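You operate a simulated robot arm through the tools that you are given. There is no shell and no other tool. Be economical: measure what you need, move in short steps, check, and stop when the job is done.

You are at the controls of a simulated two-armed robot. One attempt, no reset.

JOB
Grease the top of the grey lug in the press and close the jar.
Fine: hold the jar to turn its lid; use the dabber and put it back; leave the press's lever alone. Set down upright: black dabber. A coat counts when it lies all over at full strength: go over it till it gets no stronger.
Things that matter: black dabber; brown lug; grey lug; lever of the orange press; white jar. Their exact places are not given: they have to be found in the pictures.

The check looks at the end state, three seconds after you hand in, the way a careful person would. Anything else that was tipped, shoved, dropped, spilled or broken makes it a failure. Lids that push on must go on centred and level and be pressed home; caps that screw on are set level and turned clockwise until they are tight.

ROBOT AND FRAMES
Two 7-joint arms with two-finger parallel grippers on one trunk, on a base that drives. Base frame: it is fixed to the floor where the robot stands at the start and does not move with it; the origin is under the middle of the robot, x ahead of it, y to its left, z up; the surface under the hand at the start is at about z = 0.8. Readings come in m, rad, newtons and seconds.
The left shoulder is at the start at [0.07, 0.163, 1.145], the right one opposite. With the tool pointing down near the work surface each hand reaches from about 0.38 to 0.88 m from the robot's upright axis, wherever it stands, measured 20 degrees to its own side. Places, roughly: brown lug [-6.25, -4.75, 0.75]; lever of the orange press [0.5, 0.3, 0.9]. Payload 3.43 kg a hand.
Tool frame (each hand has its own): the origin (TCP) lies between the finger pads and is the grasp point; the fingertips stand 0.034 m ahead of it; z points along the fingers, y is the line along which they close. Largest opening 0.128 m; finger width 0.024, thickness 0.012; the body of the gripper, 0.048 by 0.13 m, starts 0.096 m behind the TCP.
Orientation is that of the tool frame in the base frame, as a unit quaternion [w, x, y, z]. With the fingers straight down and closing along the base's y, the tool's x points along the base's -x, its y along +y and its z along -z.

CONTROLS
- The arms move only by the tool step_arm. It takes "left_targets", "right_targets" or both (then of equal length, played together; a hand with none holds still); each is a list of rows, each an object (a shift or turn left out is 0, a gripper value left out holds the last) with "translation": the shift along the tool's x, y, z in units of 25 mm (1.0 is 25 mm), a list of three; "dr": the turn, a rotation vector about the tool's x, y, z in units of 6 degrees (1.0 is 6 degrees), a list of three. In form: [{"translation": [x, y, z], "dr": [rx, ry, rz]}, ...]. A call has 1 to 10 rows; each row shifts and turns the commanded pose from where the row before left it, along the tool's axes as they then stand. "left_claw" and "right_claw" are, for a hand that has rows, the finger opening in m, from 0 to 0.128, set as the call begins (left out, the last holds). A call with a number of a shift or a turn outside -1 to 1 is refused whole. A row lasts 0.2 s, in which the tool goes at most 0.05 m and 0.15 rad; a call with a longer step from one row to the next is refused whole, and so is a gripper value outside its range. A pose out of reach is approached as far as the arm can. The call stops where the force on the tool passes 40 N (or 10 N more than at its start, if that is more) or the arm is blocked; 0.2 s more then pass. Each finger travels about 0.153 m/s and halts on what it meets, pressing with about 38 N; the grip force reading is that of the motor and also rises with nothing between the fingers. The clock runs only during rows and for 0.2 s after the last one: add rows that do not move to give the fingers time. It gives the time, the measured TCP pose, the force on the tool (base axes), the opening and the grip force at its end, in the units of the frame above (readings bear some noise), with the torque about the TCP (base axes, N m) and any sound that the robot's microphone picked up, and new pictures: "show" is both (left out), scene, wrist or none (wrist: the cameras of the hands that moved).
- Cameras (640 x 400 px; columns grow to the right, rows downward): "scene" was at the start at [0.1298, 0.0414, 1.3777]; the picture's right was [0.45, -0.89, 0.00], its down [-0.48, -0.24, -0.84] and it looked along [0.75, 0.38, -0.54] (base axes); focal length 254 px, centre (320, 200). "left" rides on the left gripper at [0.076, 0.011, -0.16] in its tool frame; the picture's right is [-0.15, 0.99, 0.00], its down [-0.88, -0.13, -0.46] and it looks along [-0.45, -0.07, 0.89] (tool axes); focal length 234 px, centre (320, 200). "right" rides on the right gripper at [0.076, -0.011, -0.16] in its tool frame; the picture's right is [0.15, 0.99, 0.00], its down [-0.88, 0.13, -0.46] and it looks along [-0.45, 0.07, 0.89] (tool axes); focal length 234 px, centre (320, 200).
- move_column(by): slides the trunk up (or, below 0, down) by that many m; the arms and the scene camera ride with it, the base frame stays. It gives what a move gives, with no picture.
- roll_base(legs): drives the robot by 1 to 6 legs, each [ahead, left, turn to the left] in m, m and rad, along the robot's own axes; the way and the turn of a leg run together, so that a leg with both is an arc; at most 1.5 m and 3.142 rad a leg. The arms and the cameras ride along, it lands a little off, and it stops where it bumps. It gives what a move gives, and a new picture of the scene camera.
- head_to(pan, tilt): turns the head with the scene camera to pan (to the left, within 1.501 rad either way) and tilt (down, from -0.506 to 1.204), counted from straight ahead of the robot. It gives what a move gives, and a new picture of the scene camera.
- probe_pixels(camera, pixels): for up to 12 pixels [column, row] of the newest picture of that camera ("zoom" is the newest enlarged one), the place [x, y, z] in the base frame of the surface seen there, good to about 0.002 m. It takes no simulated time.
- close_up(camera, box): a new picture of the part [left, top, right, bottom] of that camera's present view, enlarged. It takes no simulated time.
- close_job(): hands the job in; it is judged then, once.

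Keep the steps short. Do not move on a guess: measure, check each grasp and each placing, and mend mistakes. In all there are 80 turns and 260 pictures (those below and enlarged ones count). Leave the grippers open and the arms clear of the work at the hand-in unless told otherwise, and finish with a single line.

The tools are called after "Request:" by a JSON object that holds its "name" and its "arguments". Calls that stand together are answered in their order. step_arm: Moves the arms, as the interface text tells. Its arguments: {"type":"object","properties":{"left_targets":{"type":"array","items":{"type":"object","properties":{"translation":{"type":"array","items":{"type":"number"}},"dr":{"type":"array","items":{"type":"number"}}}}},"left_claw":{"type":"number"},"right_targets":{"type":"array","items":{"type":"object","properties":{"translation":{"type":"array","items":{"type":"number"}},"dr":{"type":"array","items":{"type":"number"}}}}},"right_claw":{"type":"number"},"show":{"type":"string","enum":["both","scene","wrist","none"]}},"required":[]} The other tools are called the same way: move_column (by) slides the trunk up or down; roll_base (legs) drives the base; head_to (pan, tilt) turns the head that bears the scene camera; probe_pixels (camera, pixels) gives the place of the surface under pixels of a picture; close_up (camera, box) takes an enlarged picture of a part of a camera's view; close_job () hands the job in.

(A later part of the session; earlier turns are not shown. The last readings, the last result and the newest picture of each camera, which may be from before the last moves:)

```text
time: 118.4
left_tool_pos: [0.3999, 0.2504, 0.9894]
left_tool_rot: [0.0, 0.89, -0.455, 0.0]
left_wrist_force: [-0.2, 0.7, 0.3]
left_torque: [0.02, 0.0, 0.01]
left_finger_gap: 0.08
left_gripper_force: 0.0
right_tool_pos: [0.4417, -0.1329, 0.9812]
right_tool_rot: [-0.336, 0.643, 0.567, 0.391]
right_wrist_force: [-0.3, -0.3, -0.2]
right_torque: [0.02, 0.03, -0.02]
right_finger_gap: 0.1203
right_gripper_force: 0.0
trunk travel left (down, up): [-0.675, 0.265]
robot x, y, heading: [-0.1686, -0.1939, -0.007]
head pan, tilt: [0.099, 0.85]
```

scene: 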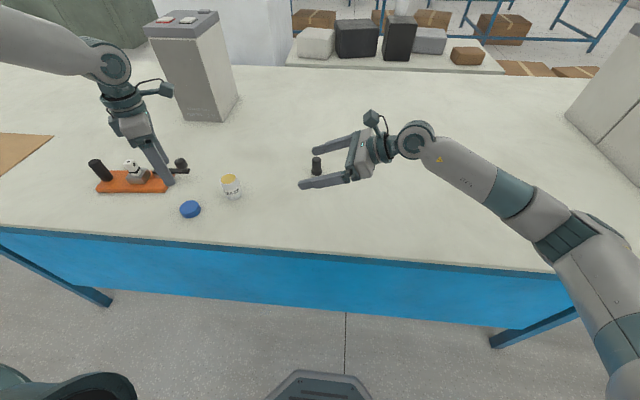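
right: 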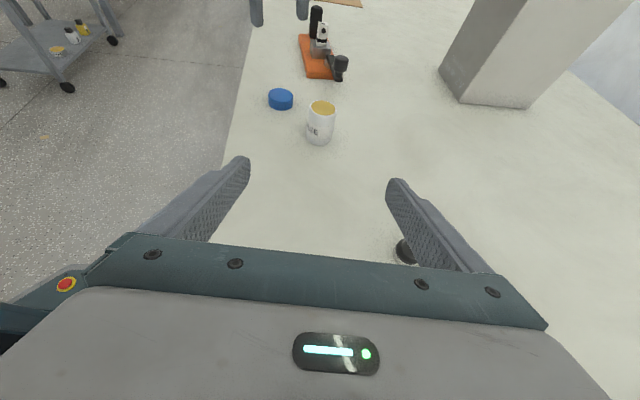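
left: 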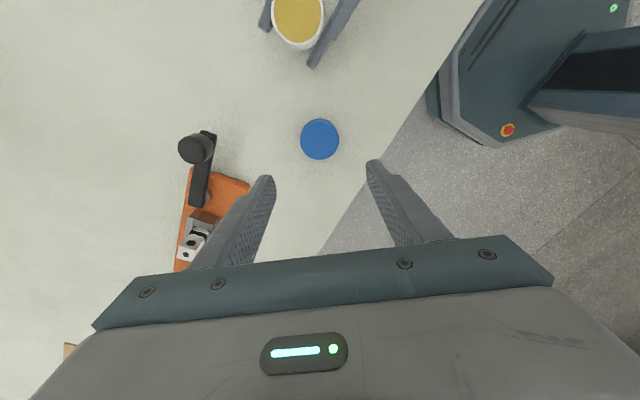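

The lid and jar are standing fine. I'll shift the base so the left arm can reach the dabber, and rotate the left hand back to closing along y.

Request:
{"name": "roll_base", "arguments": {"legs": [[0.05, -0.18, 0]]}}

Request:
{"name": "step_arm", "arguments": {"left_targets": [{"dr": [0, 0, 1]}, {"dr": [0, 0, 1]}, {"dr": [0, 0, 1]}, {"dr": [0, 0, 1]}, {"dr": [0, 0, 1]}, {"dr": [0, 0, 1]}, {"dr": [0, 0, 1]}, {"dr": [0, 0, 1]}, {"dr": [0, 0, 1]}, {"dr": [0, 0, 1]}], "show": "none"}}

Request:
{"name": "step_arm", "arguments": {"left_targets": [{"dr": [0, 0, 1]}, {"dr": [0, 0, 1]}, {"dr": [0, 0, 1]}, {"dr": [0, 0, 1]}, {"dr": [0, 0, 1]}, {"dr": [0, 0, 1]}, {"dr": [0, 0, 1]}, {"dr": [0, 0, 1]}, {"dr": [0, 0, 1]}, {"dr": [0, 0, 1]}], "show": "both"}}

```text
time: 119.9
left_tool_pos: [0.451, 0.0718, 0.9894]
left_tool_rot: [-0.001, 0.89, -0.455, 0.0]
left_wrist_force: [0.3, -0.2, 0.5]
left_torque: [-0.01, 0.02, -0.01]
left_finger_gap: 0.0799
left_gripper_force: 0.1
right_tool_pos: [0.4906, -0.3101, 0.982]
right_tool_rot: [-0.334, 0.644, 0.566, 0.391]
right_wrist_force: [0.0, 1.0, 0.0]
right_torque: [0.02, -0.01, 0.02]
right_finger_gap: 0.1203
right_gripper_force: 0.0
trunk travel left (down, up): [-0.675, 0.265]
robot x, y, heading: [-0.119, -0.372, -0.008]
head pan, tilt: [0.099, 0.85]
```

scene: 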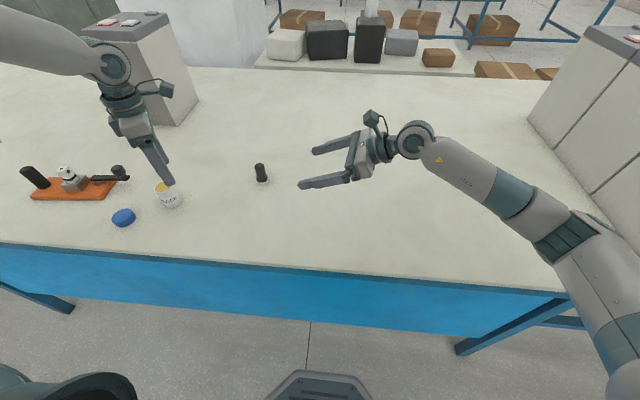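

```text
time: 122.1
left_tool_pos: [0.4517, 0.0705, 0.9877]
left_tool_rot: [0.0, -0.542, 0.84, 0.0]
left_wrist_force: [0.9, 0.5, -0.7]
left_torque: [0.01, -0.02, -0.01]
left_finger_gap: 0.0798
left_gripper_force: 0.1
right_tool_pos: [0.4891, -0.3106, 0.9816]
right_tool_rot: [-0.334, 0.644, 0.566, 0.391]
right_wrist_force: [0.1, 0.3, -0.5]
right_torque: [-0.01, 0.04, 0.0]
right_finger_gap: 0.1201
right_gripper_force: 0.0
trunk travel left (down, up): [-0.675, 0.265]
robot x, y, heading: [-0.1169, -0.3723, -0.003]
head pan, tilt: [0.099, 0.85]
```

```text
time: 124.3
left_tool_pos: [0.4514, 0.0717, 0.9891]
left_tool_rot: [0.0, -0.049, 0.999, 0.0]
left_wrist_force: [-0.9, 0.0, -0.7]
left_torque: [0.04, -0.03, 0.0]
left_finger_gap: 0.0799
left_gripper_force: 0.2
right_tool_pos: [0.4906, -0.3106, 0.981]
right_tool_rot: [-0.334, 0.644, 0.566, 0.391]
right_wrist_force: [-0.4, 0.7, 0.3]
right_torque: [0.0, -0.02, -0.03]
right_finger_gap: 0.1199
right_gripper_force: 0.0
trunk travel left (down, up): [-0.675, 0.265]
robot x, y, heading: [-0.1221, -0.3732, -0.007]
head pan, tilt: [0.099, 0.85]
```

scene: 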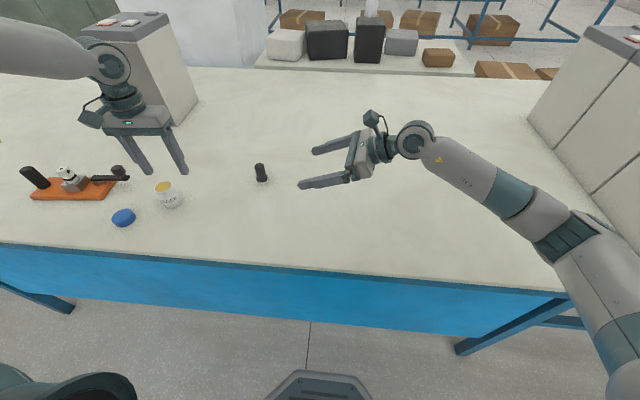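
left: 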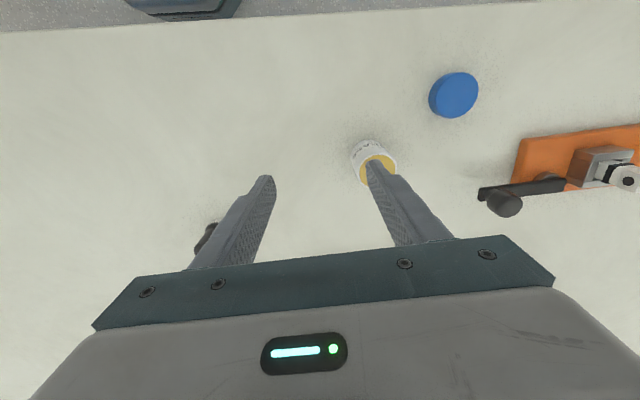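

Moving the left hand over the dabber.

Request:
{"name": "step_arm", "arguments": {"left_targets": [{"translation": [-0.635, -0.95, 0.12]}, {"translation": [-0.635, -0.95, 0.12]}, {"translation": [-0.635, -0.95, 0.12]}, {"translation": [-0.635, -0.95, 0.12]}, {"translation": [-0.635, -0.95, 0.12]}, {"translation": [-0.635, -0.95, 0.12]}, {"translation": [-0.635, -0.95, 0.12]}, {"translation": [-0.635, -0.95, 0.12]}, {}], "show": "wrist"}}

Request:
{"name": "close_up", "arguments": {"camera": "left", "box": [240, 100, 400, 200]}}

```text
time: 126.3
left_tool_pos: [0.5701, -0.0895, 0.9736]
left_tool_rot: [0.0, -0.051, 0.999, -0.001]
left_wrist_force: [0.0, 0.5, -0.2]
left_torque: [0.02, 0.03, 0.04]
left_finger_gap: 0.0797
left_gripper_force: 0.0
left hand out of reach, approached as far as the arm can: row 7, 8
right_tool_pos: [0.4917, -0.3116, 0.9811]
right_tool_rot: [-0.334, 0.644, 0.566, 0.391]
right_wrist_force: [-0.4, -0.2, 0.6]
right_torque: [-0.04, 0.03, 0.03]
right_finger_gap: 0.1202
right_gripper_force: 0.0
trunk travel left (down, up): [-0.675, 0.265]
robot x, y, heading: [-0.1245, -0.3705, -0.007]
head pan, tilt: [0.099, 0.85]
```

left: 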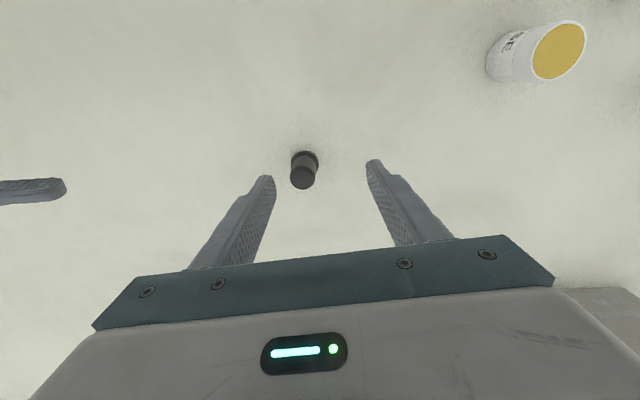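

```text
4.00 times, centred on (320, 150) of left
```

zoom: 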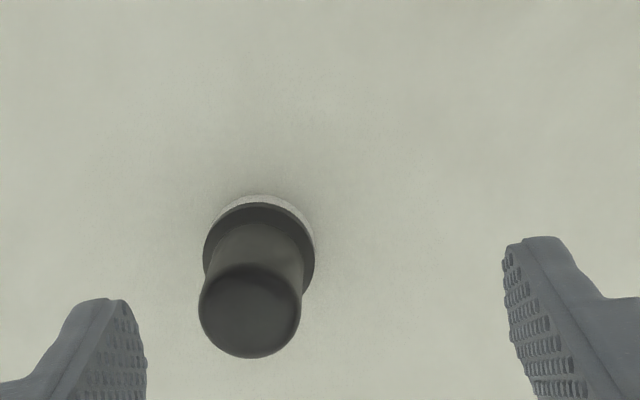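

Out of reach again, as the left arm is weak near the centreline. I'll shift the base 0.13 m further right and 0.04 m forward; the left fingertips at z 0.94 clear the dabber.

Request:
{"name": "step_arm", "arguments": {"left_targets": [{"translation": [0.6, 0.9, -0.5]}, {"translation": [0.6, 0.9, -0.5]}, {"translation": [0.6, 0.9, -0.5]}, {"translation": [0, 0.9, 0]}, {"translation": [0, 0.9, 0]}], "show": "none"}}

Request:
{"name": "roll_base", "arguments": {"legs": [[0.04, -0.13, 0]]}}

Request:
{"name": "step_arm", "arguments": {"left_targets": [{}], "show": "wrist"}}

```text
time: 127.5
left_tool_pos: [0.5141, 0.021, 1.0141]
left_tool_rot: [0.0, -0.051, 0.999, 0.0]
left_wrist_force: [-0.2, -0.3, 0.5]
left_torque: [-0.02, -0.03, 0.0]
left_finger_gap: 0.08
left_gripper_force: 0.2
right_tool_pos: [0.4905, -0.3105, 0.9822]
right_tool_rot: [-0.334, 0.645, 0.565, 0.392]
right_wrist_force: [-2.0, -0.2, -1.2]
right_torque: [0.0, 0.03, -0.07]
right_finger_gap: 0.1202
right_gripper_force: 0.1
trunk travel left (down, up): [-0.675, 0.265]
robot x, y, heading: [-0.1229, -0.3711, -0.004]
head pan, tilt: [0.099, 0.85]
```

```text
time: 128.8
left_tool_pos: [0.5533, -0.1086, 1.0131]
left_tool_rot: [0.0, -0.051, 0.999, 0.001]
left_wrist_force: [0.9, 0.4, 0.1]
left_torque: [-0.01, 0.0, 0.01]
left_finger_gap: 0.08
left_gripper_force: 0.1
right_tool_pos: [0.5293, -0.44, 0.9822]
right_tool_rot: [-0.334, 0.645, 0.565, 0.392]
right_wrist_force: [0.3, -0.1, 0.8]
right_torque: [0.0, -0.02, -0.01]
right_finger_gap: 0.1202
right_gripper_force: 0.1
trunk travel left (down, up): [-0.675, 0.265]
robot x, y, heading: [-0.0838, -0.5066, -0.007]
head pan, tilt: [0.099, 0.85]
```

scene: 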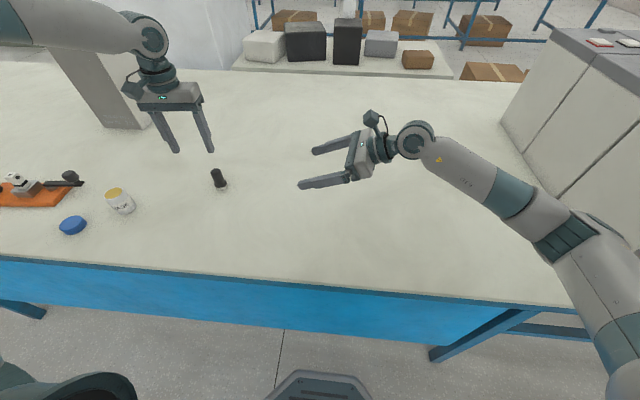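

```text
time: 129.2
left_tool_pos: [0.5528, -0.108, 1.0122]
left_tool_rot: [0.0, -0.052, 0.999, -0.002]
left_wrist_force: [0.0, 0.2, 0.0]
left_torque: [-0.04, 0.01, 0.0]
left_finger_gap: 0.08
left_gripper_force: 0.1
right_tool_pos: [0.5279, -0.4383, 0.9816]
right_tool_rot: [-0.334, 0.644, 0.566, 0.391]
right_wrist_force: [0.5, 0.4, -0.1]
right_torque: [-0.03, 0.01, 0.01]
right_finger_gap: 0.1201
right_gripper_force: 0.1
trunk travel left (down, up): [-0.675, 0.265]
robot x, y, heading: [-0.0861, -0.5004, -0.005]
head pan, tilt: [0.099, 0.85]
```

left: 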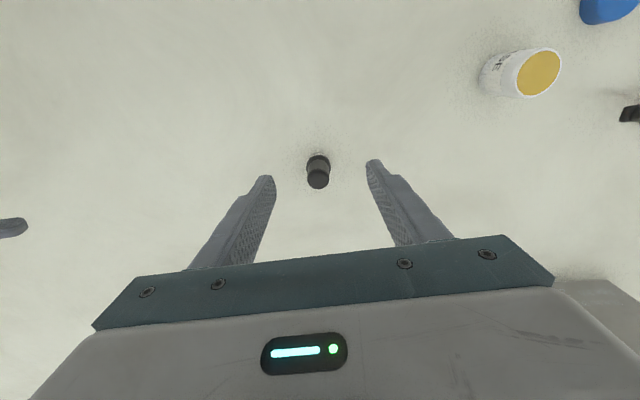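

Lined up. I'll probe the dabber's top to get its exact axis.

Request:
{"name": "probe_pixels", "arguments": {"camera": "left", "pixels": [[318, 178], [310, 178], [326, 178], [318, 185], [318, 172], [540, 72], [520, 75], [555, 65]]}}

Request:
{"name": "probe_pixels", "arguments": {"camera": "scene", "pixels": [[216, 172], [218, 180], [220, 186]]}}

```text
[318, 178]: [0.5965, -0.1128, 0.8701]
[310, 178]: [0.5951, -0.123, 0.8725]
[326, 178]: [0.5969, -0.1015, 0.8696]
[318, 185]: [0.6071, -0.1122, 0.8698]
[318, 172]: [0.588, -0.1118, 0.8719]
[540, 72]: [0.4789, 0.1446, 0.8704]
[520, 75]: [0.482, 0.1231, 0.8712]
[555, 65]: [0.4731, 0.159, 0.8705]
```

```text
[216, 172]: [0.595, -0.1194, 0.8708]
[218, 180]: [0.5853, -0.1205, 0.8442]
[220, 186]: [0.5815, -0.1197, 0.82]
```

The dabber axis is at about (0.597,-0.112), top z 0.871; the grease surface is at z 0.8705. I'll line up, then descend around the handle.

Request:
{"name": "step_arm", "arguments": {"left_targets": [{"translation": [-0.87, -0.165, 0]}, {"translation": [-0.87, -0.165, 0]}, {"translation": [0, 0, 0.9]}, {"translation": [0, 0, 0.9]}, {}], "show": "wrist"}}

Request:
{"name": "step_arm", "arguments": {"left_targets": [{"translation": [0, 0, 0.87]}, {"translation": [0, 0, 0.87]}, {"translation": [0, 0, 0.87]}, {"translation": [0, 0, 0.87]}, {"translation": [0, 0, 0.8]}, {}], "show": "wrist"}}

```text
time: 130.4
left_tool_pos: [0.5965, -0.1135, 0.9676]
left_tool_rot: [0.001, -0.051, 0.999, 0.0]
left_wrist_force: [0.1, -0.3, 0.1]
left_torque: [0.0, 0.02, -0.03]
left_finger_gap: 0.0801
left_gripper_force: 0.1
right_tool_pos: [0.5287, -0.4405, 0.9832]
right_tool_rot: [-0.335, 0.644, 0.566, 0.391]
right_wrist_force: [0.3, 0.2, -0.5]
right_torque: [0.0, -0.01, 0.02]
right_finger_gap: 0.1202
right_gripper_force: 0.1
trunk travel left (down, up): [-0.675, 0.265]
robot x, y, heading: [-0.0811, -0.4985, -0.003]
head pan, tilt: [0.099, 0.85]
```

left: 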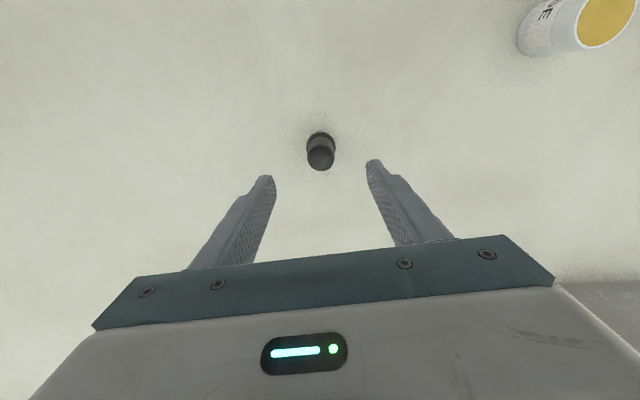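

```text
time: 131.8
left_tool_pos: [0.5898, -0.1109, 0.8655]
left_tool_rot: [0.0, -0.051, 0.999, 0.0]
left_wrist_force: [-1.2, -0.6, -0.2]
left_torque: [0.01, 0.02, -0.03]
left_finger_gap: 0.08
left_gripper_force: 0.1
left hand out of reach, approached as far as the arm can: row 5
right_tool_pos: [0.5288, -0.4411, 0.9829]
right_tool_rot: [-0.334, 0.644, 0.566, 0.391]
right_wrist_force: [0.0, -0.3, -0.4]
right_torque: [-0.03, -0.01, -0.03]
right_finger_gap: 0.1204
right_gripper_force: 0.1
trunk travel left (down, up): [-0.675, 0.265]
robot x, y, heading: [-0.0805, -0.4983, -0.002]
head pan, tilt: [0.099, 0.85]
```

left: 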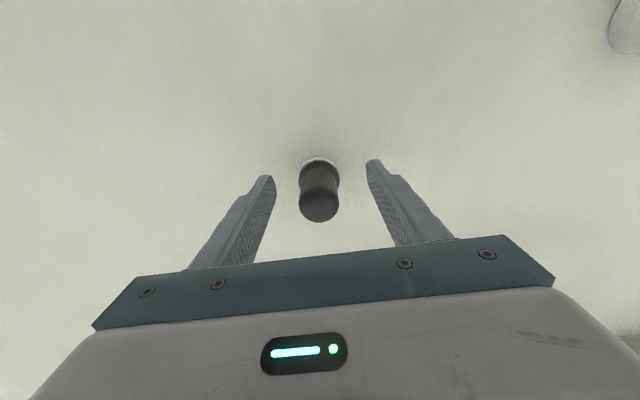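

The handle is between the fingers, but the arm is at its limit and 7 mm short in x. I'll roll the base forward 0.03 m; motion along x runs parallel to the open fingers and can't touch the handle.

Request:
{"name": "roll_base", "arguments": {"legs": [[0.03, 0, 0]]}}

Request:
{"name": "step_arm", "arguments": {"left_targets": [{"translation": [0.4, 0, 0]}, {"translation": [0.4, 0, 0]}, {}], "show": "wrist"}}

Request:
{"name": "probe_pixels", "arguments": {"camera": "left", "pixels": [[320, 208], [320, 195], [305, 205], [335, 205], [320, 218]]}}

```text
time: 132.6
left_tool_pos: [0.6178, -0.1117, 0.8677]
left_tool_rot: [0.002, -0.051, 0.999, 0.0]
left_wrist_force: [-0.6, 1.0, -0.2]
left_torque: [0.02, 0.0, -0.01]
left_finger_gap: 0.08
left_gripper_force: 0.0
right_tool_pos: [0.5555, -0.4398, 0.9825]
right_tool_rot: [-0.334, 0.643, 0.567, 0.392]
right_wrist_force: [-0.4, 0.0, 1.0]
right_torque: [0.04, -0.02, 0.01]
right_finger_gap: 0.1201
right_gripper_force: 0.1
trunk travel left (down, up): [-0.675, 0.265]
robot x, y, heading: [-0.0533, -0.5019, -0.007]
head pan, tilt: [0.099, 0.85]
```

scene: 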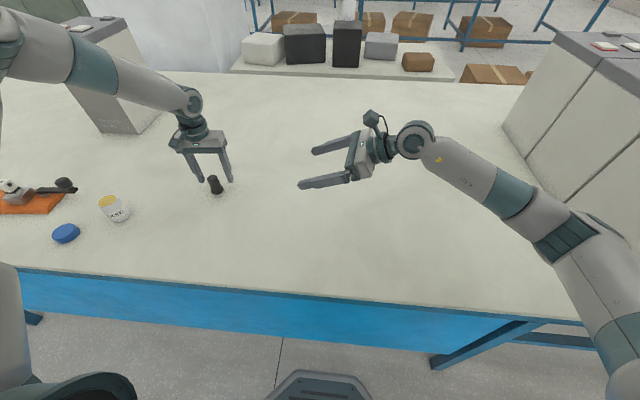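

```text
time: 133.4
left_tool_pos: [0.5999, -0.1121, 0.8669]
left_tool_rot: [0.0, -0.052, 0.999, 0.0]
left_wrist_force: [-0.3, 0.8, 0.0]
left_torque: [0.0, 0.02, 0.01]
left_finger_gap: 0.0798
left_gripper_force: 0.1
right_tool_pos: [0.5583, -0.4415, 0.9804]
right_tool_rot: [-0.335, 0.644, 0.566, 0.392]
right_wrist_force: [-0.4, -0.3, -0.3]
right_torque: [0.02, -0.01, 0.02]
right_finger_gap: 0.1201
right_gripper_force: 0.1
trunk travel left (down, up): [-0.675, 0.265]
robot x, y, heading: [-0.0516, -0.5022, -0.004]
head pan, tilt: [0.099, 0.85]
```

left: 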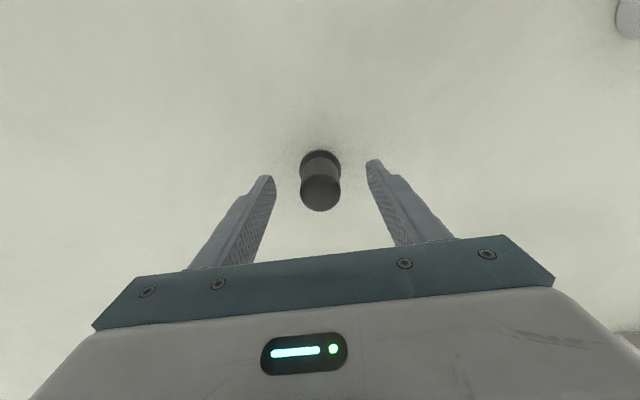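

```text
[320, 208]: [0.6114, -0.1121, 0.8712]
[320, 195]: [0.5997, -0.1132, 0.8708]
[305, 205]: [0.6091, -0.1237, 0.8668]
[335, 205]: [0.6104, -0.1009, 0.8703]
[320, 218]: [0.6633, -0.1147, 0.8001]
```

Dabber axis ≈ (0.600,-0.112), matching the TCP. I'll go down 7 mm and grip.

Request:
{"name": "step_arm", "arguments": {"left_targets": [{"translation": [0, 0, 0.28]}, {}], "show": "none"}}

Request:
{"name": "step_arm", "arguments": {"left_targets": [{}, {}, {}, {}], "left_claw": 0.01, "show": "wrist"}}

```text
time: 134.0
left_tool_pos: [0.6007, -0.1128, 0.8613]
left_tool_rot: [0.001, -0.052, 0.999, 0.0]
left_wrist_force: [-0.5, -0.2, 0.6]
left_torque: [-0.03, -0.01, 0.02]
left_finger_gap: 0.0801
left_gripper_force: 0.0
right_tool_pos: [0.5574, -0.4401, 0.9824]
right_tool_rot: [-0.334, 0.644, 0.565, 0.392]
right_wrist_force: [-0.2, 0.2, 0.3]
right_torque: [-0.03, -0.01, -0.04]
right_finger_gap: 0.1202
right_gripper_force: 0.0
trunk travel left (down, up): [-0.675, 0.265]
robot x, y, heading: [-0.0541, -0.4977, -0.003]
head pan, tilt: [0.099, 0.85]
```

```text
time: 135.0
left_tool_pos: [0.6013, -0.1126, 0.8596]
left_tool_rot: [0.0, -0.051, 0.999, 0.0]
left_wrist_force: [0.3, -0.3, 0.3]
left_torque: [0.12, 0.01, -0.01]
left_finger_gap: 0.0307
left_gripper_force: 38.0
right_tool_pos: [0.5574, -0.4406, 0.9813]
right_tool_rot: [-0.335, 0.644, 0.566, 0.391]
right_wrist_force: [-0.3, 0.6, 0.6]
right_torque: [-0.03, 0.03, -0.01]
right_finger_gap: 0.1199
right_gripper_force: 0.0
trunk travel left (down, up): [-0.675, 0.265]
robot x, y, heading: [-0.0543, -0.5016, -0.005]
head pan, tilt: [0.099, 0.85]
```

left: 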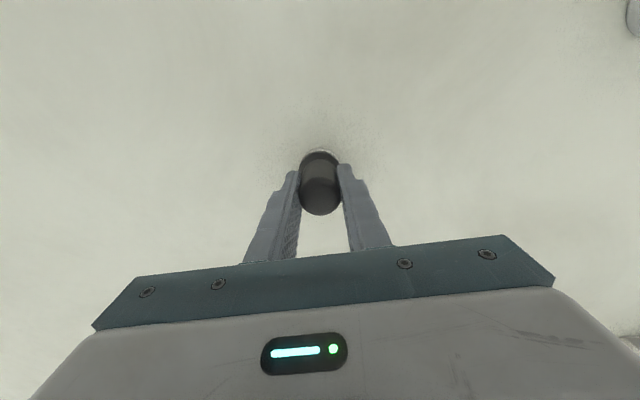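

The dabber is gripped (gap 0.031) with the TCP 0.0596 m above the pad's bottom. I'll lift it, then move the base so both the jar and the lug are in the left arm's reach.

Request:
{"name": "step_arm", "arguments": {"left_targets": [{"translation": [0, 0, -0.5]}, {"translation": [0, 0, -1]}, {"translation": [0, 0, -1]}, {"translation": [0, 0, -1]}, {"translation": [0, 0, -1]}, {"translation": [0, 0, -1]}, {}], "show": "wrist"}}

Request:
{"name": "roll_base", "arguments": {"legs": [[-0.045, 0.32, 0]]}}

Request:
{"name": "step_arm", "arguments": {"left_targets": [{}], "show": "wrist"}}

```text
time: 136.6
left_tool_pos: [0.6016, -0.1129, 0.9957]
left_tool_rot: [-0.001, -0.052, 0.999, 0.0]
left_wrist_force: [-0.4, -0.2, -0.5]
left_torque: [0.0, 0.0, 0.01]
left_finger_gap: 0.0303
left_gripper_force: 37.6
right_tool_pos: [0.5583, -0.4403, 0.9822]
right_tool_rot: [-0.335, 0.644, 0.566, 0.391]
right_wrist_force: [0.4, -0.7, 0.7]
right_torque: [0.02, 0.04, 0.0]
right_finger_gap: 0.1203
right_gripper_force: 0.0
trunk travel left (down, up): [-0.675, 0.265]
robot x, y, heading: [-0.0519, -0.4975, -0.008]
head pan, tilt: [0.099, 0.85]
```

left: 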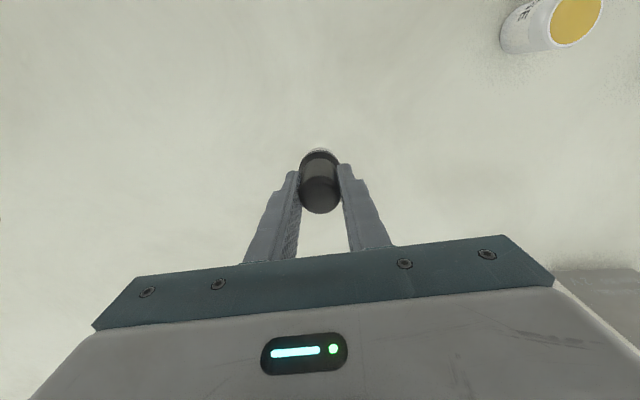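

```text
time: 138.8
left_tool_pos: [0.5566, 0.2111, 0.9954]
left_tool_rot: [0.001, -0.053, 0.999, 0.0]
left_wrist_force: [0.7, -0.2, 0.4]
left_torque: [-0.02, -0.04, 0.03]
left_finger_gap: 0.0304
left_gripper_force: 37.9
right_tool_pos: [0.5158, -0.1183, 0.9815]
right_tool_rot: [-0.335, 0.643, 0.566, 0.391]
right_wrist_force: [0.4, 0.0, 0.6]
right_torque: [0.01, 0.01, 0.02]
right_finger_gap: 0.1201
right_gripper_force: 0.0
trunk travel left (down, up): [-0.675, 0.265]
robot x, y, heading: [-0.0985, -0.184, -0.006]
head pan, tilt: [0.099, 0.85]
```

scene: 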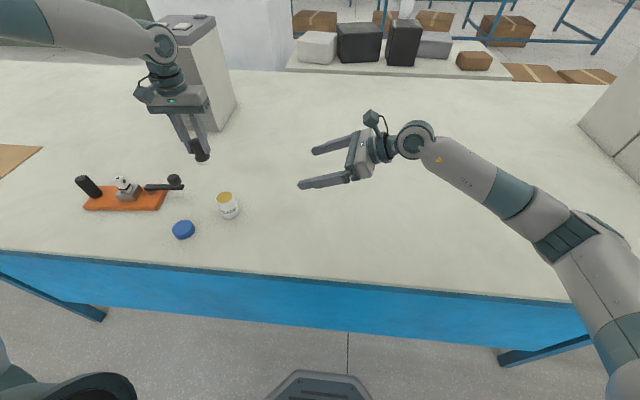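

```text
time: 139.2
left_tool_pos: [0.5564, 0.2094, 0.9968]
left_tool_rot: [0.0, -0.052, 0.999, -0.001]
left_wrist_force: [-0.7, 0.2, 0.3]
left_torque: [-0.02, 0.01, -0.01]
left_finger_gap: 0.0305
left_gripper_force: 38.0
right_tool_pos: [0.5139, -0.1181, 0.982]
right_tool_rot: [-0.335, 0.643, 0.567, 0.391]
right_wrist_force: [-0.2, -0.4, -0.4]
right_torque: [-0.01, -0.02, 0.01]
right_finger_gap: 0.12
right_gripper_force: 0.0
trunk travel left (down, up): [-0.675, 0.265]
robot x, y, heading: [-0.0956, -0.179, 0.001]
head pan, tilt: [0.099, 0.85]
```

left: 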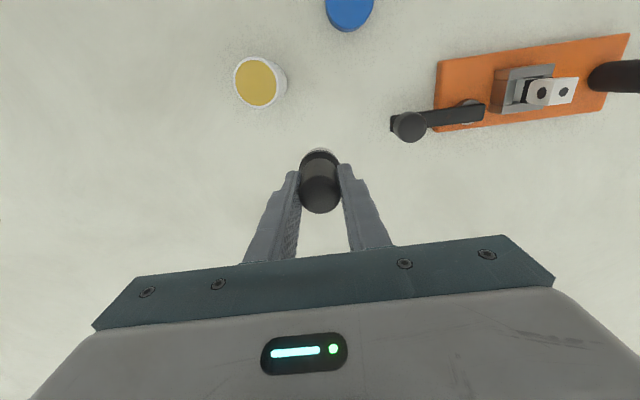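

I'll measure the jar mouth and the lug's top face from this view.

Request:
{"name": "close_up", "arguments": {"camera": "left", "box": [480, 50, 600, 125]}}

Request:
{"name": "probe_pixels", "arguments": {"camera": "left", "pixels": [[234, 82], [277, 82], [256, 59], [256, 107], [256, 82]]}}

Request:
{"name": "probe_pixels", "arguments": {"camera": "zoom", "pixels": [[440, 210], [405, 165], [500, 160], [475, 270], [385, 270], [430, 240], [310, 220], [250, 240]]}}

```text
5.33 times, centred on (540, 88) of left
```

zoom: 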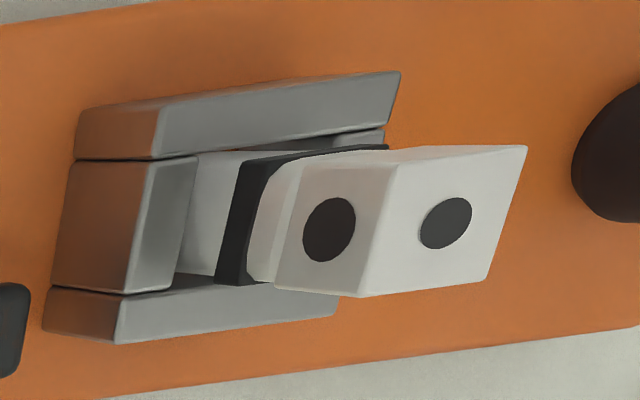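

```text
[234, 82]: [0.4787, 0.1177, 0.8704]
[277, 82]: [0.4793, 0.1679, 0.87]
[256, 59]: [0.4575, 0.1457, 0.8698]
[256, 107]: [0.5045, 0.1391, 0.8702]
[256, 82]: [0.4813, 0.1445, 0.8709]
```

```text
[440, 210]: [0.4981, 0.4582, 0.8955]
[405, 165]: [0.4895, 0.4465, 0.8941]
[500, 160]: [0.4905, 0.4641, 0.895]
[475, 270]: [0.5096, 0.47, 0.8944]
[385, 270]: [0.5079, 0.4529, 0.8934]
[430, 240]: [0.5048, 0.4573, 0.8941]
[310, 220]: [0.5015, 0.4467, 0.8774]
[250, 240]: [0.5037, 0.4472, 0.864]
```

The grease is flush with the rim at z 0.870, centre (0.4805,0.1435). The lug top is centred at (0.500,0.4585,0.8945), about 20 mm square. I'll bring the dabber above the jar.

Request:
{"name": "step_arm", "arguments": {"left_targets": [{"translation": [0.825, -0.577, 0]}, {"translation": [0.825, -0.577, 0]}, {"translation": [0.825, -0.577, 0]}, {"translation": [0.825, -0.577, 0]}, {"translation": [0, 0, 0.7]}, {"translation": [0, 0, 0.6]}, {}], "show": "both"}}

```text
time: 140.8
left_tool_pos: [0.48, 0.1441, 0.9635]
left_tool_rot: [0.001, -0.052, 0.999, 0.0]
left_wrist_force: [0.4, -0.8, -0.3]
left_torque: [-0.01, 0.02, -0.02]
left_finger_gap: 0.0305
left_gripper_force: 38.0
right_tool_pos: [0.5145, -0.1184, 0.9829]
right_tool_rot: [-0.335, 0.643, 0.567, 0.391]
right_wrist_force: [-0.1, 0.0, 0.3]
right_torque: [-0.01, 0.0, -0.01]
right_finger_gap: 0.12
right_gripper_force: 0.1
trunk travel left (down, up): [-0.675, 0.265]
robot x, y, heading: [-0.1013, -0.1777, 0.003]
head pan, tilt: [0.099, 0.85]
```

scene: 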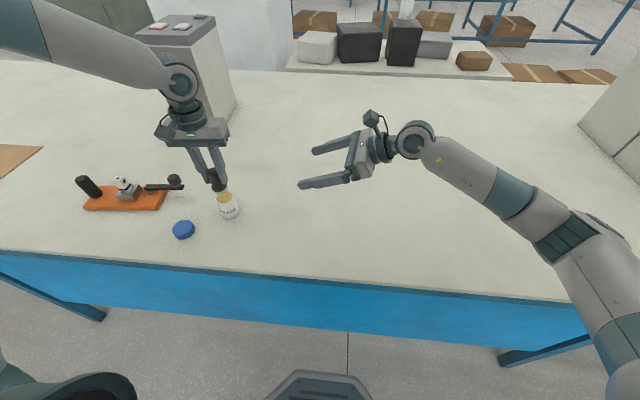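
left: 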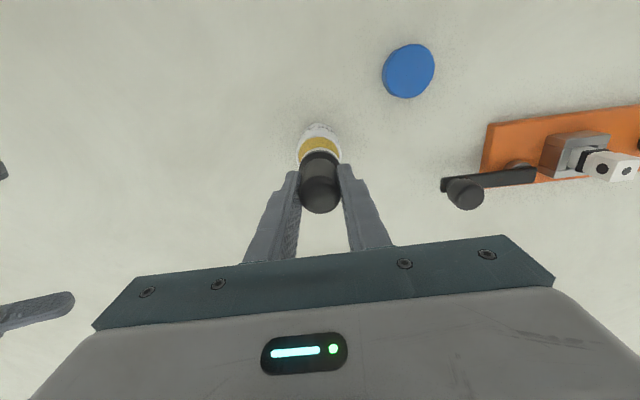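

Directly above the grease. I'll lower gently till the pad is just into the grease, watching the force.

Request:
{"name": "step_arm", "arguments": {"left_targets": [{"translation": [0, 0, 0.6]}, {"translation": [0, 0, 0.6]}, {"translation": [0, 0, 0.12]}, {"translation": [0, 0, 0.08]}, {}, {}], "show": "wrist"}}

```text
time: 142.2
left_tool_pos: [0.4796, 0.1436, 0.9324]
left_tool_rot: [0.004, -0.053, 0.999, 0.0]
left_wrist_force: [3.2, 4.1, 30.5]
left_torque: [0.27, -0.18, 0.11]
left_finger_gap: 0.0308
left_gripper_force: 38.6
right_tool_pos: [0.5127, -0.1203, 0.984]
right_tool_rot: [-0.334, 0.643, 0.567, 0.392]
right_wrist_force: [-0.1, 0.5, 0.3]
right_torque: [0.01, 0.0, 0.01]
right_finger_gap: 0.1201
right_gripper_force: 0.1
trunk travel left (down, up): [-0.675, 0.265]
robot x, y, heading: [-0.0964, -0.178, 0.001]
head pan, tilt: [0.099, 0.85]
```

left: 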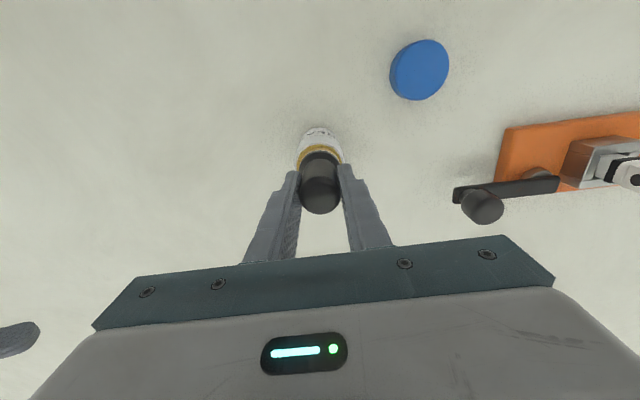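

Contact at 30 N: the pad is on the grease surface. I'll lift off and check the pad and jar.

Request:
{"name": "step_arm", "arguments": {"left_targets": [{"translation": [0, 0, -0.2]}, {"translation": [0, 0, -0.7]}, {"translation": [0, 0, -0.8]}, {"translation": [0, 0, -0.8]}, {}], "show": "wrist"}}

Request:
{"name": "close_up", "arguments": {"camera": "scene", "box": [160, 130, 272, 230]}}

Request:
{"name": "close_up", "arguments": {"camera": "left", "box": [260, 90, 380, 215]}}

```text
time: 143.4
left_tool_pos: [0.4819, 0.1438, 0.9911]
left_tool_rot: [0.0, -0.053, 0.999, 0.0]
left_wrist_force: [0.3, 0.2, -0.4]
left_torque: [-0.01, 0.02, 0.01]
left_finger_gap: 0.0306
left_gripper_force: 37.4
right_tool_pos: [0.5158, -0.1189, 0.9814]
right_tool_rot: [-0.336, 0.643, 0.567, 0.391]
right_wrist_force: [0.3, 0.2, 0.1]
right_torque: [0.0, 0.01, 0.0]
right_finger_gap: 0.1201
right_gripper_force: 0.0
trunk travel left (down, up): [-0.675, 0.265]
robot x, y, heading: [-0.0985, -0.1759, -0.005]
head pan, tilt: [0.099, 0.85]
```

left: 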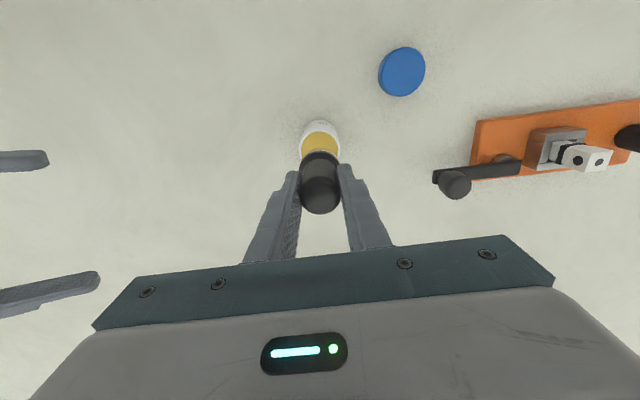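

```text
4.00 times, centred on (216, 180) of scene
```

zoom: 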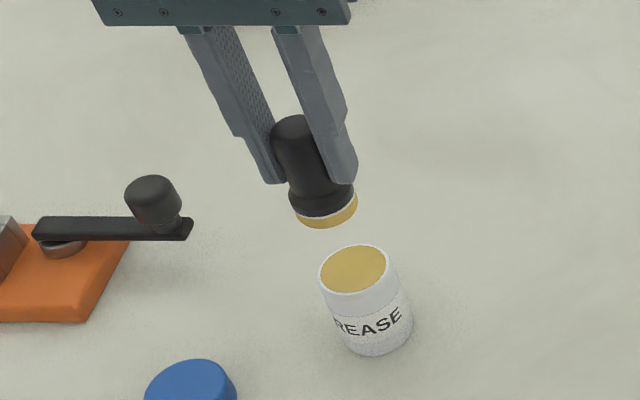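

```text
3.20 times, centred on (320, 152) of left
```

zoom: 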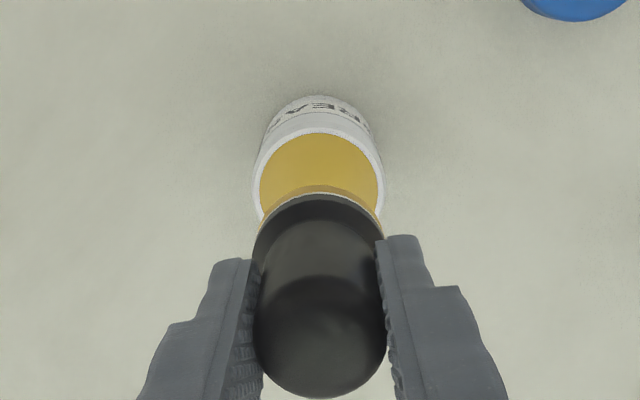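

The pad is yellow with grease. Now I'll carry the dabber over the lug.

Request:
{"name": "step_arm", "arguments": {"left_targets": [{"translation": [-0.156, 0.958, 0]}, {"translation": [-0.156, 0.958, 0]}, {"translation": [-0.156, 0.958, 0]}, {"translation": [-0.156, 0.958, 0]}, {"translation": [-0.156, 0.958, 0]}, {"translation": [-0.156, 0.958, 0]}, {"translation": [-0.156, 0.958, 0]}, {"translation": [-0.156, 0.958, 0]}, {"translation": [-0.156, 0.958, 0]}, {"translation": [-0.156, 0.958, 0]}], "show": "none"}}

Request:
{"name": "step_arm", "arguments": {"left_targets": [{"translation": [-0.156, 0.958, 0]}, {"translation": [-0.156, 0.958, 0]}, {"translation": [-0.156, 0.958, 0]}, {}], "show": "both"}}

Request:
{"name": "close_up", "arguments": {"camera": "left", "box": [240, 90, 400, 215]}}

```text
time: 145.6
left_tool_pos: [0.4956, 0.389, 0.9909]
left_tool_rot: [0.001, -0.053, 0.999, -0.001]
left_wrist_force: [0.2, 0.1, -1.0]
left_torque: [0.03, -0.04, 0.01]
left_finger_gap: 0.0306
left_gripper_force: 37.8
right_tool_pos: [0.5142, -0.1176, 0.9818]
right_tool_rot: [-0.335, 0.643, 0.567, 0.39]
right_wrist_force: [0.2, -0.5, -0.7]
right_torque: [0.02, -0.04, 0.04]
right_finger_gap: 0.1199
right_gripper_force: 0.0
trunk travel left (down, up): [-0.675, 0.265]
robot x, y, heading: [-0.0971, -0.1768, 0.001]
head pan, tilt: [0.099, 0.85]
```

```text
time: 146.6
left_tool_pos: [0.4999, 0.4579, 0.9915]
left_tool_rot: [0.0, -0.053, 0.999, 0.0]
left_wrist_force: [0.1, 0.4, 0.5]
left_torque: [0.02, -0.03, 0.02]
left_finger_gap: 0.0305
left_gripper_force: 37.5
right_tool_pos: [0.5148, -0.1172, 0.9815]
right_tool_rot: [-0.334, 0.644, 0.567, 0.391]
right_wrist_force: [0.4, -0.1, -1.1]
right_torque: [0.02, 0.02, 0.0]
right_finger_gap: 0.1202
right_gripper_force: 0.1
trunk travel left (down, up): [-0.675, 0.265]
robot x, y, heading: [-0.0967, -0.1798, -0.004]
head pan, tilt: [0.099, 0.85]
```

scene: 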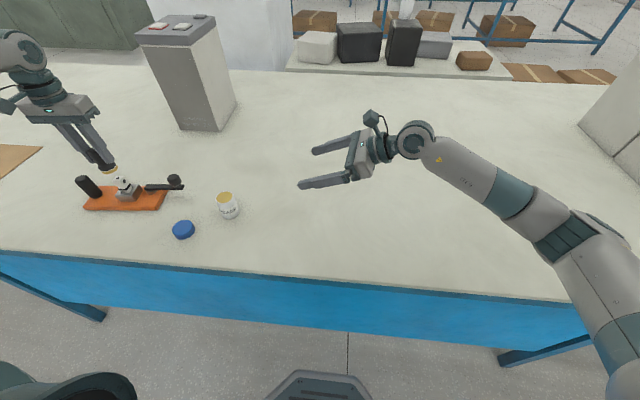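
left: 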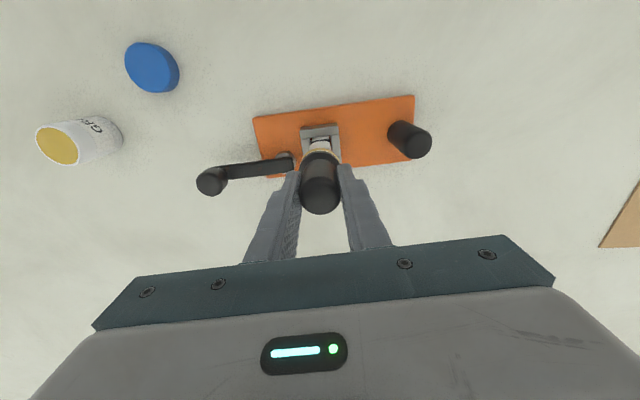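

```text
3.20 times, centred on (320, 152) of left
```

zoom: 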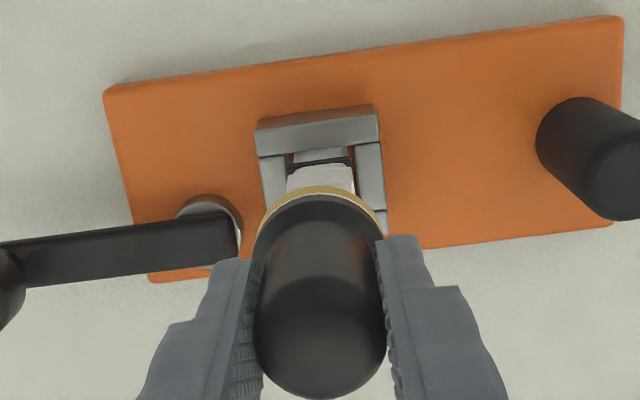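

Over the lug. I'll lower until just above it, then press lightly in small steps.

Request:
{"name": "step_arm", "arguments": {"left_targets": [{"translation": [0, 0, 0.65]}, {"translation": [0, 0, 0.65]}, {"translation": [0, 0, 0.06]}, {"translation": [0, 0, 0.06]}, {}], "show": "none"}}

```text
time: 147.8
left_tool_pos: [0.4989, 0.4582, 0.9564]
left_tool_rot: [0.001, -0.053, 0.999, 0.0]
left_wrist_force: [0.4, 0.0, 1.5]
left_torque: [-0.01, 0.03, 0.02]
left_finger_gap: 0.0304
left_gripper_force: 38.1
right_tool_pos: [0.5144, -0.1178, 0.9811]
right_tool_rot: [-0.335, 0.643, 0.567, 0.391]
right_wrist_force: [-0.5, -0.1, 0.1]
right_torque: [0.03, -0.04, 0.01]
right_finger_gap: 0.1199
right_gripper_force: 0.0
trunk travel left (down, up): [-0.675, 0.265]
robot x, y, heading: [-0.0953, -0.178, -0.001]
head pan, tilt: [0.099, 0.85]
```

First touch at z 0.956. I'll press in 1–2 mm more and hold.

Request:
{"name": "step_arm", "arguments": {"left_targets": [{"translation": [0, 0, 0.05]}, {"translation": [0, 0, 0.03]}, {}, {}, {}], "show": "none"}}

Request:
{"name": "step_arm", "arguments": {"left_targets": [{"translation": [0, 0, -0.3]}, {"translation": [0, 0, -0.8]}, {"translation": [0, 0, -0.8]}, {"translation": [0, 0.0, -0.4]}, {"translation": [-0.9, 0.3, 0]}, {"translation": [-0.9, 0.3, 0]}, {}], "show": "wrist"}}

Request:
{"name": "close_up", "arguments": {"camera": "scene", "box": [80, 150, 176, 210]}}

Request:
{"name": "close_up", "arguments": {"camera": "left", "box": [260, 80, 380, 155]}}

```text
time: 149.0
left_tool_pos: [0.4984, 0.4583, 0.955]
left_tool_rot: [0.002, -0.052, 0.999, 0.0]
left_wrist_force: [0.7, 1.4, 16.7]
left_torque: [0.14, -0.13, 0.02]
left_finger_gap: 0.0306
left_gripper_force: 37.7
right_tool_pos: [0.5131, -0.1192, 0.9818]
right_tool_rot: [-0.335, 0.643, 0.567, 0.391]
right_wrist_force: [-1.3, 0.4, 0.5]
right_torque: [-0.03, -0.01, 0.02]
right_finger_gap: 0.1202
right_gripper_force: 0.1
trunk travel left (down, up): [-0.675, 0.265]
robot x, y, heading: [-0.0947, -0.1798, -0.007]
head pan, tilt: [0.099, 0.85]
```

```text
time: 150.6
left_tool_pos: [0.5399, 0.4794, 1.0123]
left_tool_rot: [0.0, -0.052, 0.999, 0.0]
left_wrist_force: [-0.2, 0.0, -0.7]
left_torque: [0.0, -0.04, 0.02]
left_finger_gap: 0.0307
left_gripper_force: 38.0
right_tool_pos: [0.5132, -0.1171, 0.983]
right_tool_rot: [-0.334, 0.643, 0.566, 0.392]
right_wrist_force: [0.4, -1.1, 0.3]
right_torque: [-0.01, 0.01, -0.02]
right_finger_gap: 0.1201
right_gripper_force: 0.0
trunk travel left (down, up): [-0.675, 0.265]
robot x, y, heading: [-0.0951, -0.182, -0.004]
head pan, tilt: [0.099, 0.85]
```

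left: 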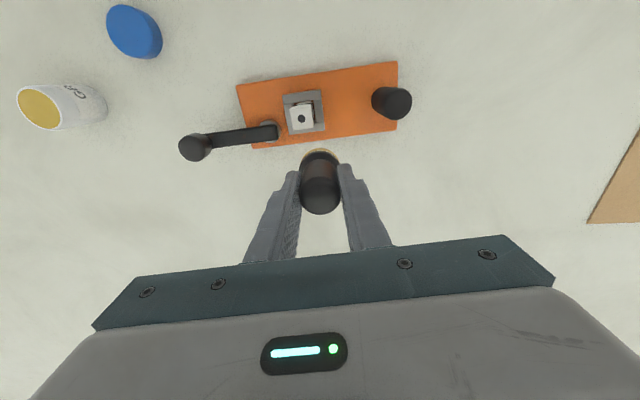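

```text
6.67 times, centred on (128, 180) of scene
```

zoom: 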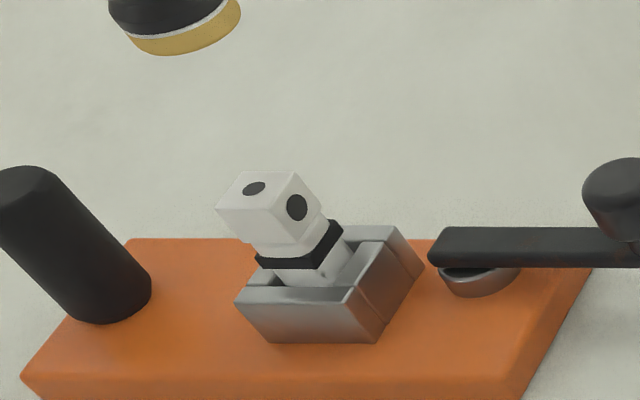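

```text
5.33 times, centred on (320, 118) of left
```

zoom: 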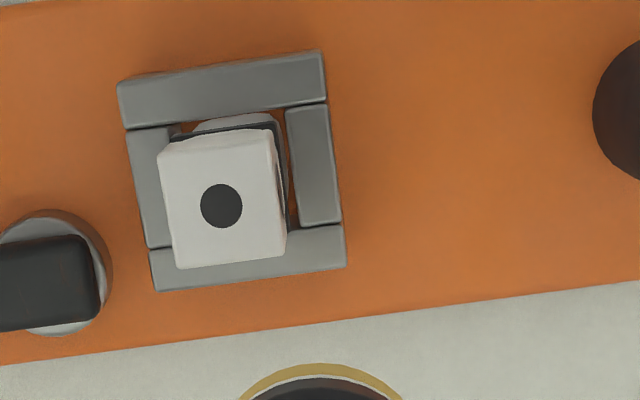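

The top shows no yellow yet after the press, so it likely needs wiping. I'll go back, press lightly and rub with small strokes.

Request:
{"name": "step_arm", "arguments": {"left_targets": [{"translation": [0.78, -0.37, 0]}, {"translation": [0.78, -0.37, 0]}, {"translation": [0, 0, 0.8]}, {"translation": [0, 0, 0.8]}, {"translation": [0, 0, 0.55]}, {"translation": [0, 0, 0.1]}, {"translation": [0, 0, 0.05]}, {}], "show": "none"}}

Request:
{"name": "step_arm", "arguments": {"left_targets": [{"translation": [0.3, 0, 0]}, {"translation": [-0.3, 0, 0]}, {"translation": [-0.3, 0, 0]}, {"translation": [0.3, 0, 0]}, {"translation": [0, 0.3, 0]}, {"translation": [0, -0.3, 0]}, {"translation": [0, -0.3, 0]}, {"translation": [0, 0.3, 0]}, {}], "show": "none"}}

```text
time: 152.4
left_tool_pos: [0.5046, 0.4554, 0.9557]
left_tool_rot: [0.002, -0.052, 0.999, 0.0]
left_wrist_force: [-1.0, 0.9, 7.9]
left_torque: [0.14, 0.14, 0.0]
left_finger_gap: 0.0308
left_gripper_force: 38.4
right_tool_pos: [0.5137, -0.1193, 0.9821]
right_tool_rot: [-0.334, 0.643, 0.567, 0.392]
right_wrist_force: [0.0, -1.1, -1.2]
right_torque: [-0.01, -0.05, 0.01]
right_finger_gap: 0.1203
right_gripper_force: 0.0
trunk travel left (down, up): [-0.675, 0.265]
robot x, y, heading: [-0.0925, -0.1822, -0.004]
head pan, tilt: [0.099, 0.85]
```

```text
time: 154.4
left_tool_pos: [0.5052, 0.4541, 0.9556]
left_tool_rot: [0.003, -0.053, 0.999, 0.0]
left_wrist_force: [-0.1, 1.9, 19.7]
left_torque: [0.27, 0.08, -0.01]
left_finger_gap: 0.0307
left_gripper_force: 37.9
right_tool_pos: [0.5131, -0.1181, 0.9838]
right_tool_rot: [-0.335, 0.643, 0.566, 0.392]
right_wrist_force: [-0.6, 0.0, -0.4]
right_torque: [-0.01, 0.03, 0.0]
right_finger_gap: 0.1198
right_gripper_force: 0.1
trunk travel left (down, up): [-0.675, 0.265]
robot x, y, heading: [-0.0953, -0.1807, -0.005]
head pan, tilt: [0.099, 0.85]
```

Rubbed at 8–20 N. I'll lift off and look again.

Request:
{"name": "step_arm", "arguments": {"left_targets": [{"translation": [0, 0, -0.5]}, {"translation": [0, 0, -0.9]}, {"translation": [0, 0, -0.9]}, {"translation": [-0.9, 0.3, 0]}, {"translation": [-0.9, 0.3, 0]}, {}], "show": "wrist"}}

Request:
{"name": "close_up", "arguments": {"camera": "scene", "box": [80, 150, 176, 210]}}

Request:
{"name": "close_up", "arguments": {"camera": "left", "box": [260, 80, 380, 155]}}

```text
time: 155.8
left_tool_pos: [0.5463, 0.4754, 1.0111]
left_tool_rot: [0.001, -0.052, 0.999, 0.0]
left_wrist_force: [-0.7, 0.5, -1.1]
left_torque: [-0.02, -0.02, -0.03]
left_finger_gap: 0.0307
left_gripper_force: 38.1
right_tool_pos: [0.515, -0.1186, 0.9825]
right_tool_rot: [-0.335, 0.643, 0.567, 0.392]
right_wrist_force: [0.1, -0.2, 0.1]
right_torque: [-0.01, 0.0, 0.02]
right_finger_gap: 0.1202
right_gripper_force: 0.0
trunk travel left (down, up): [-0.675, 0.265]
robot x, y, heading: [-0.0968, -0.1772, -0.002]
head pan, tilt: [0.099, 0.85]
```

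left: 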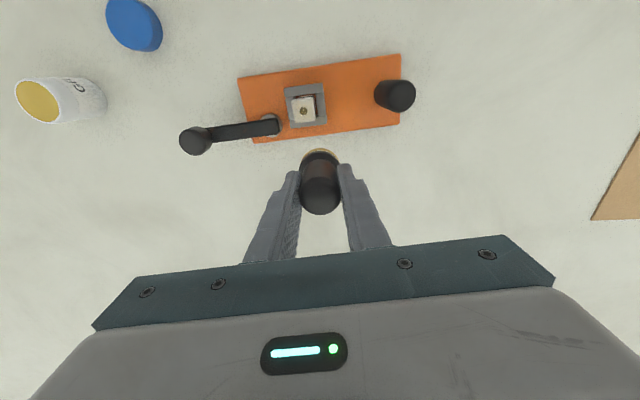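

```text
6.67 times, centred on (128, 180) of scene
```

zoom: 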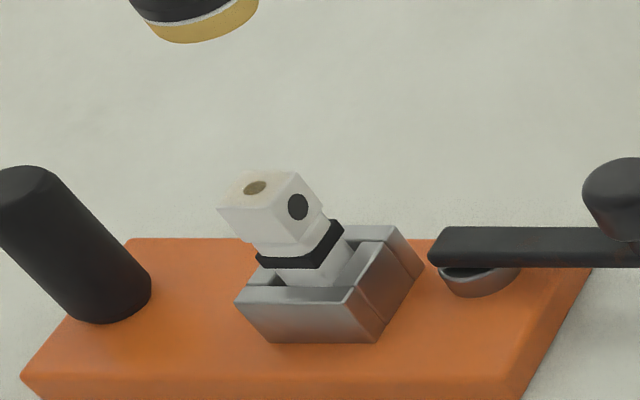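

```text
5.33 times, centred on (320, 118) of left
```

zoom: 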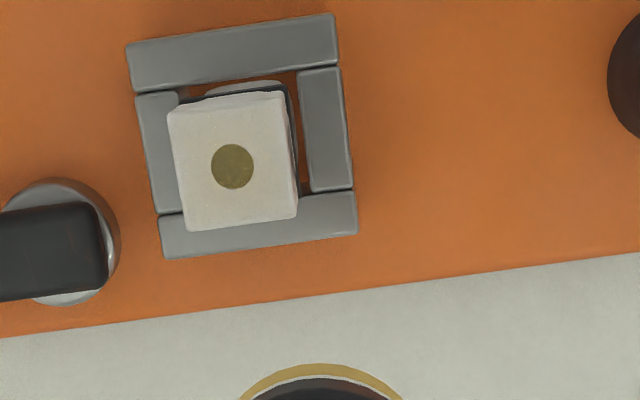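

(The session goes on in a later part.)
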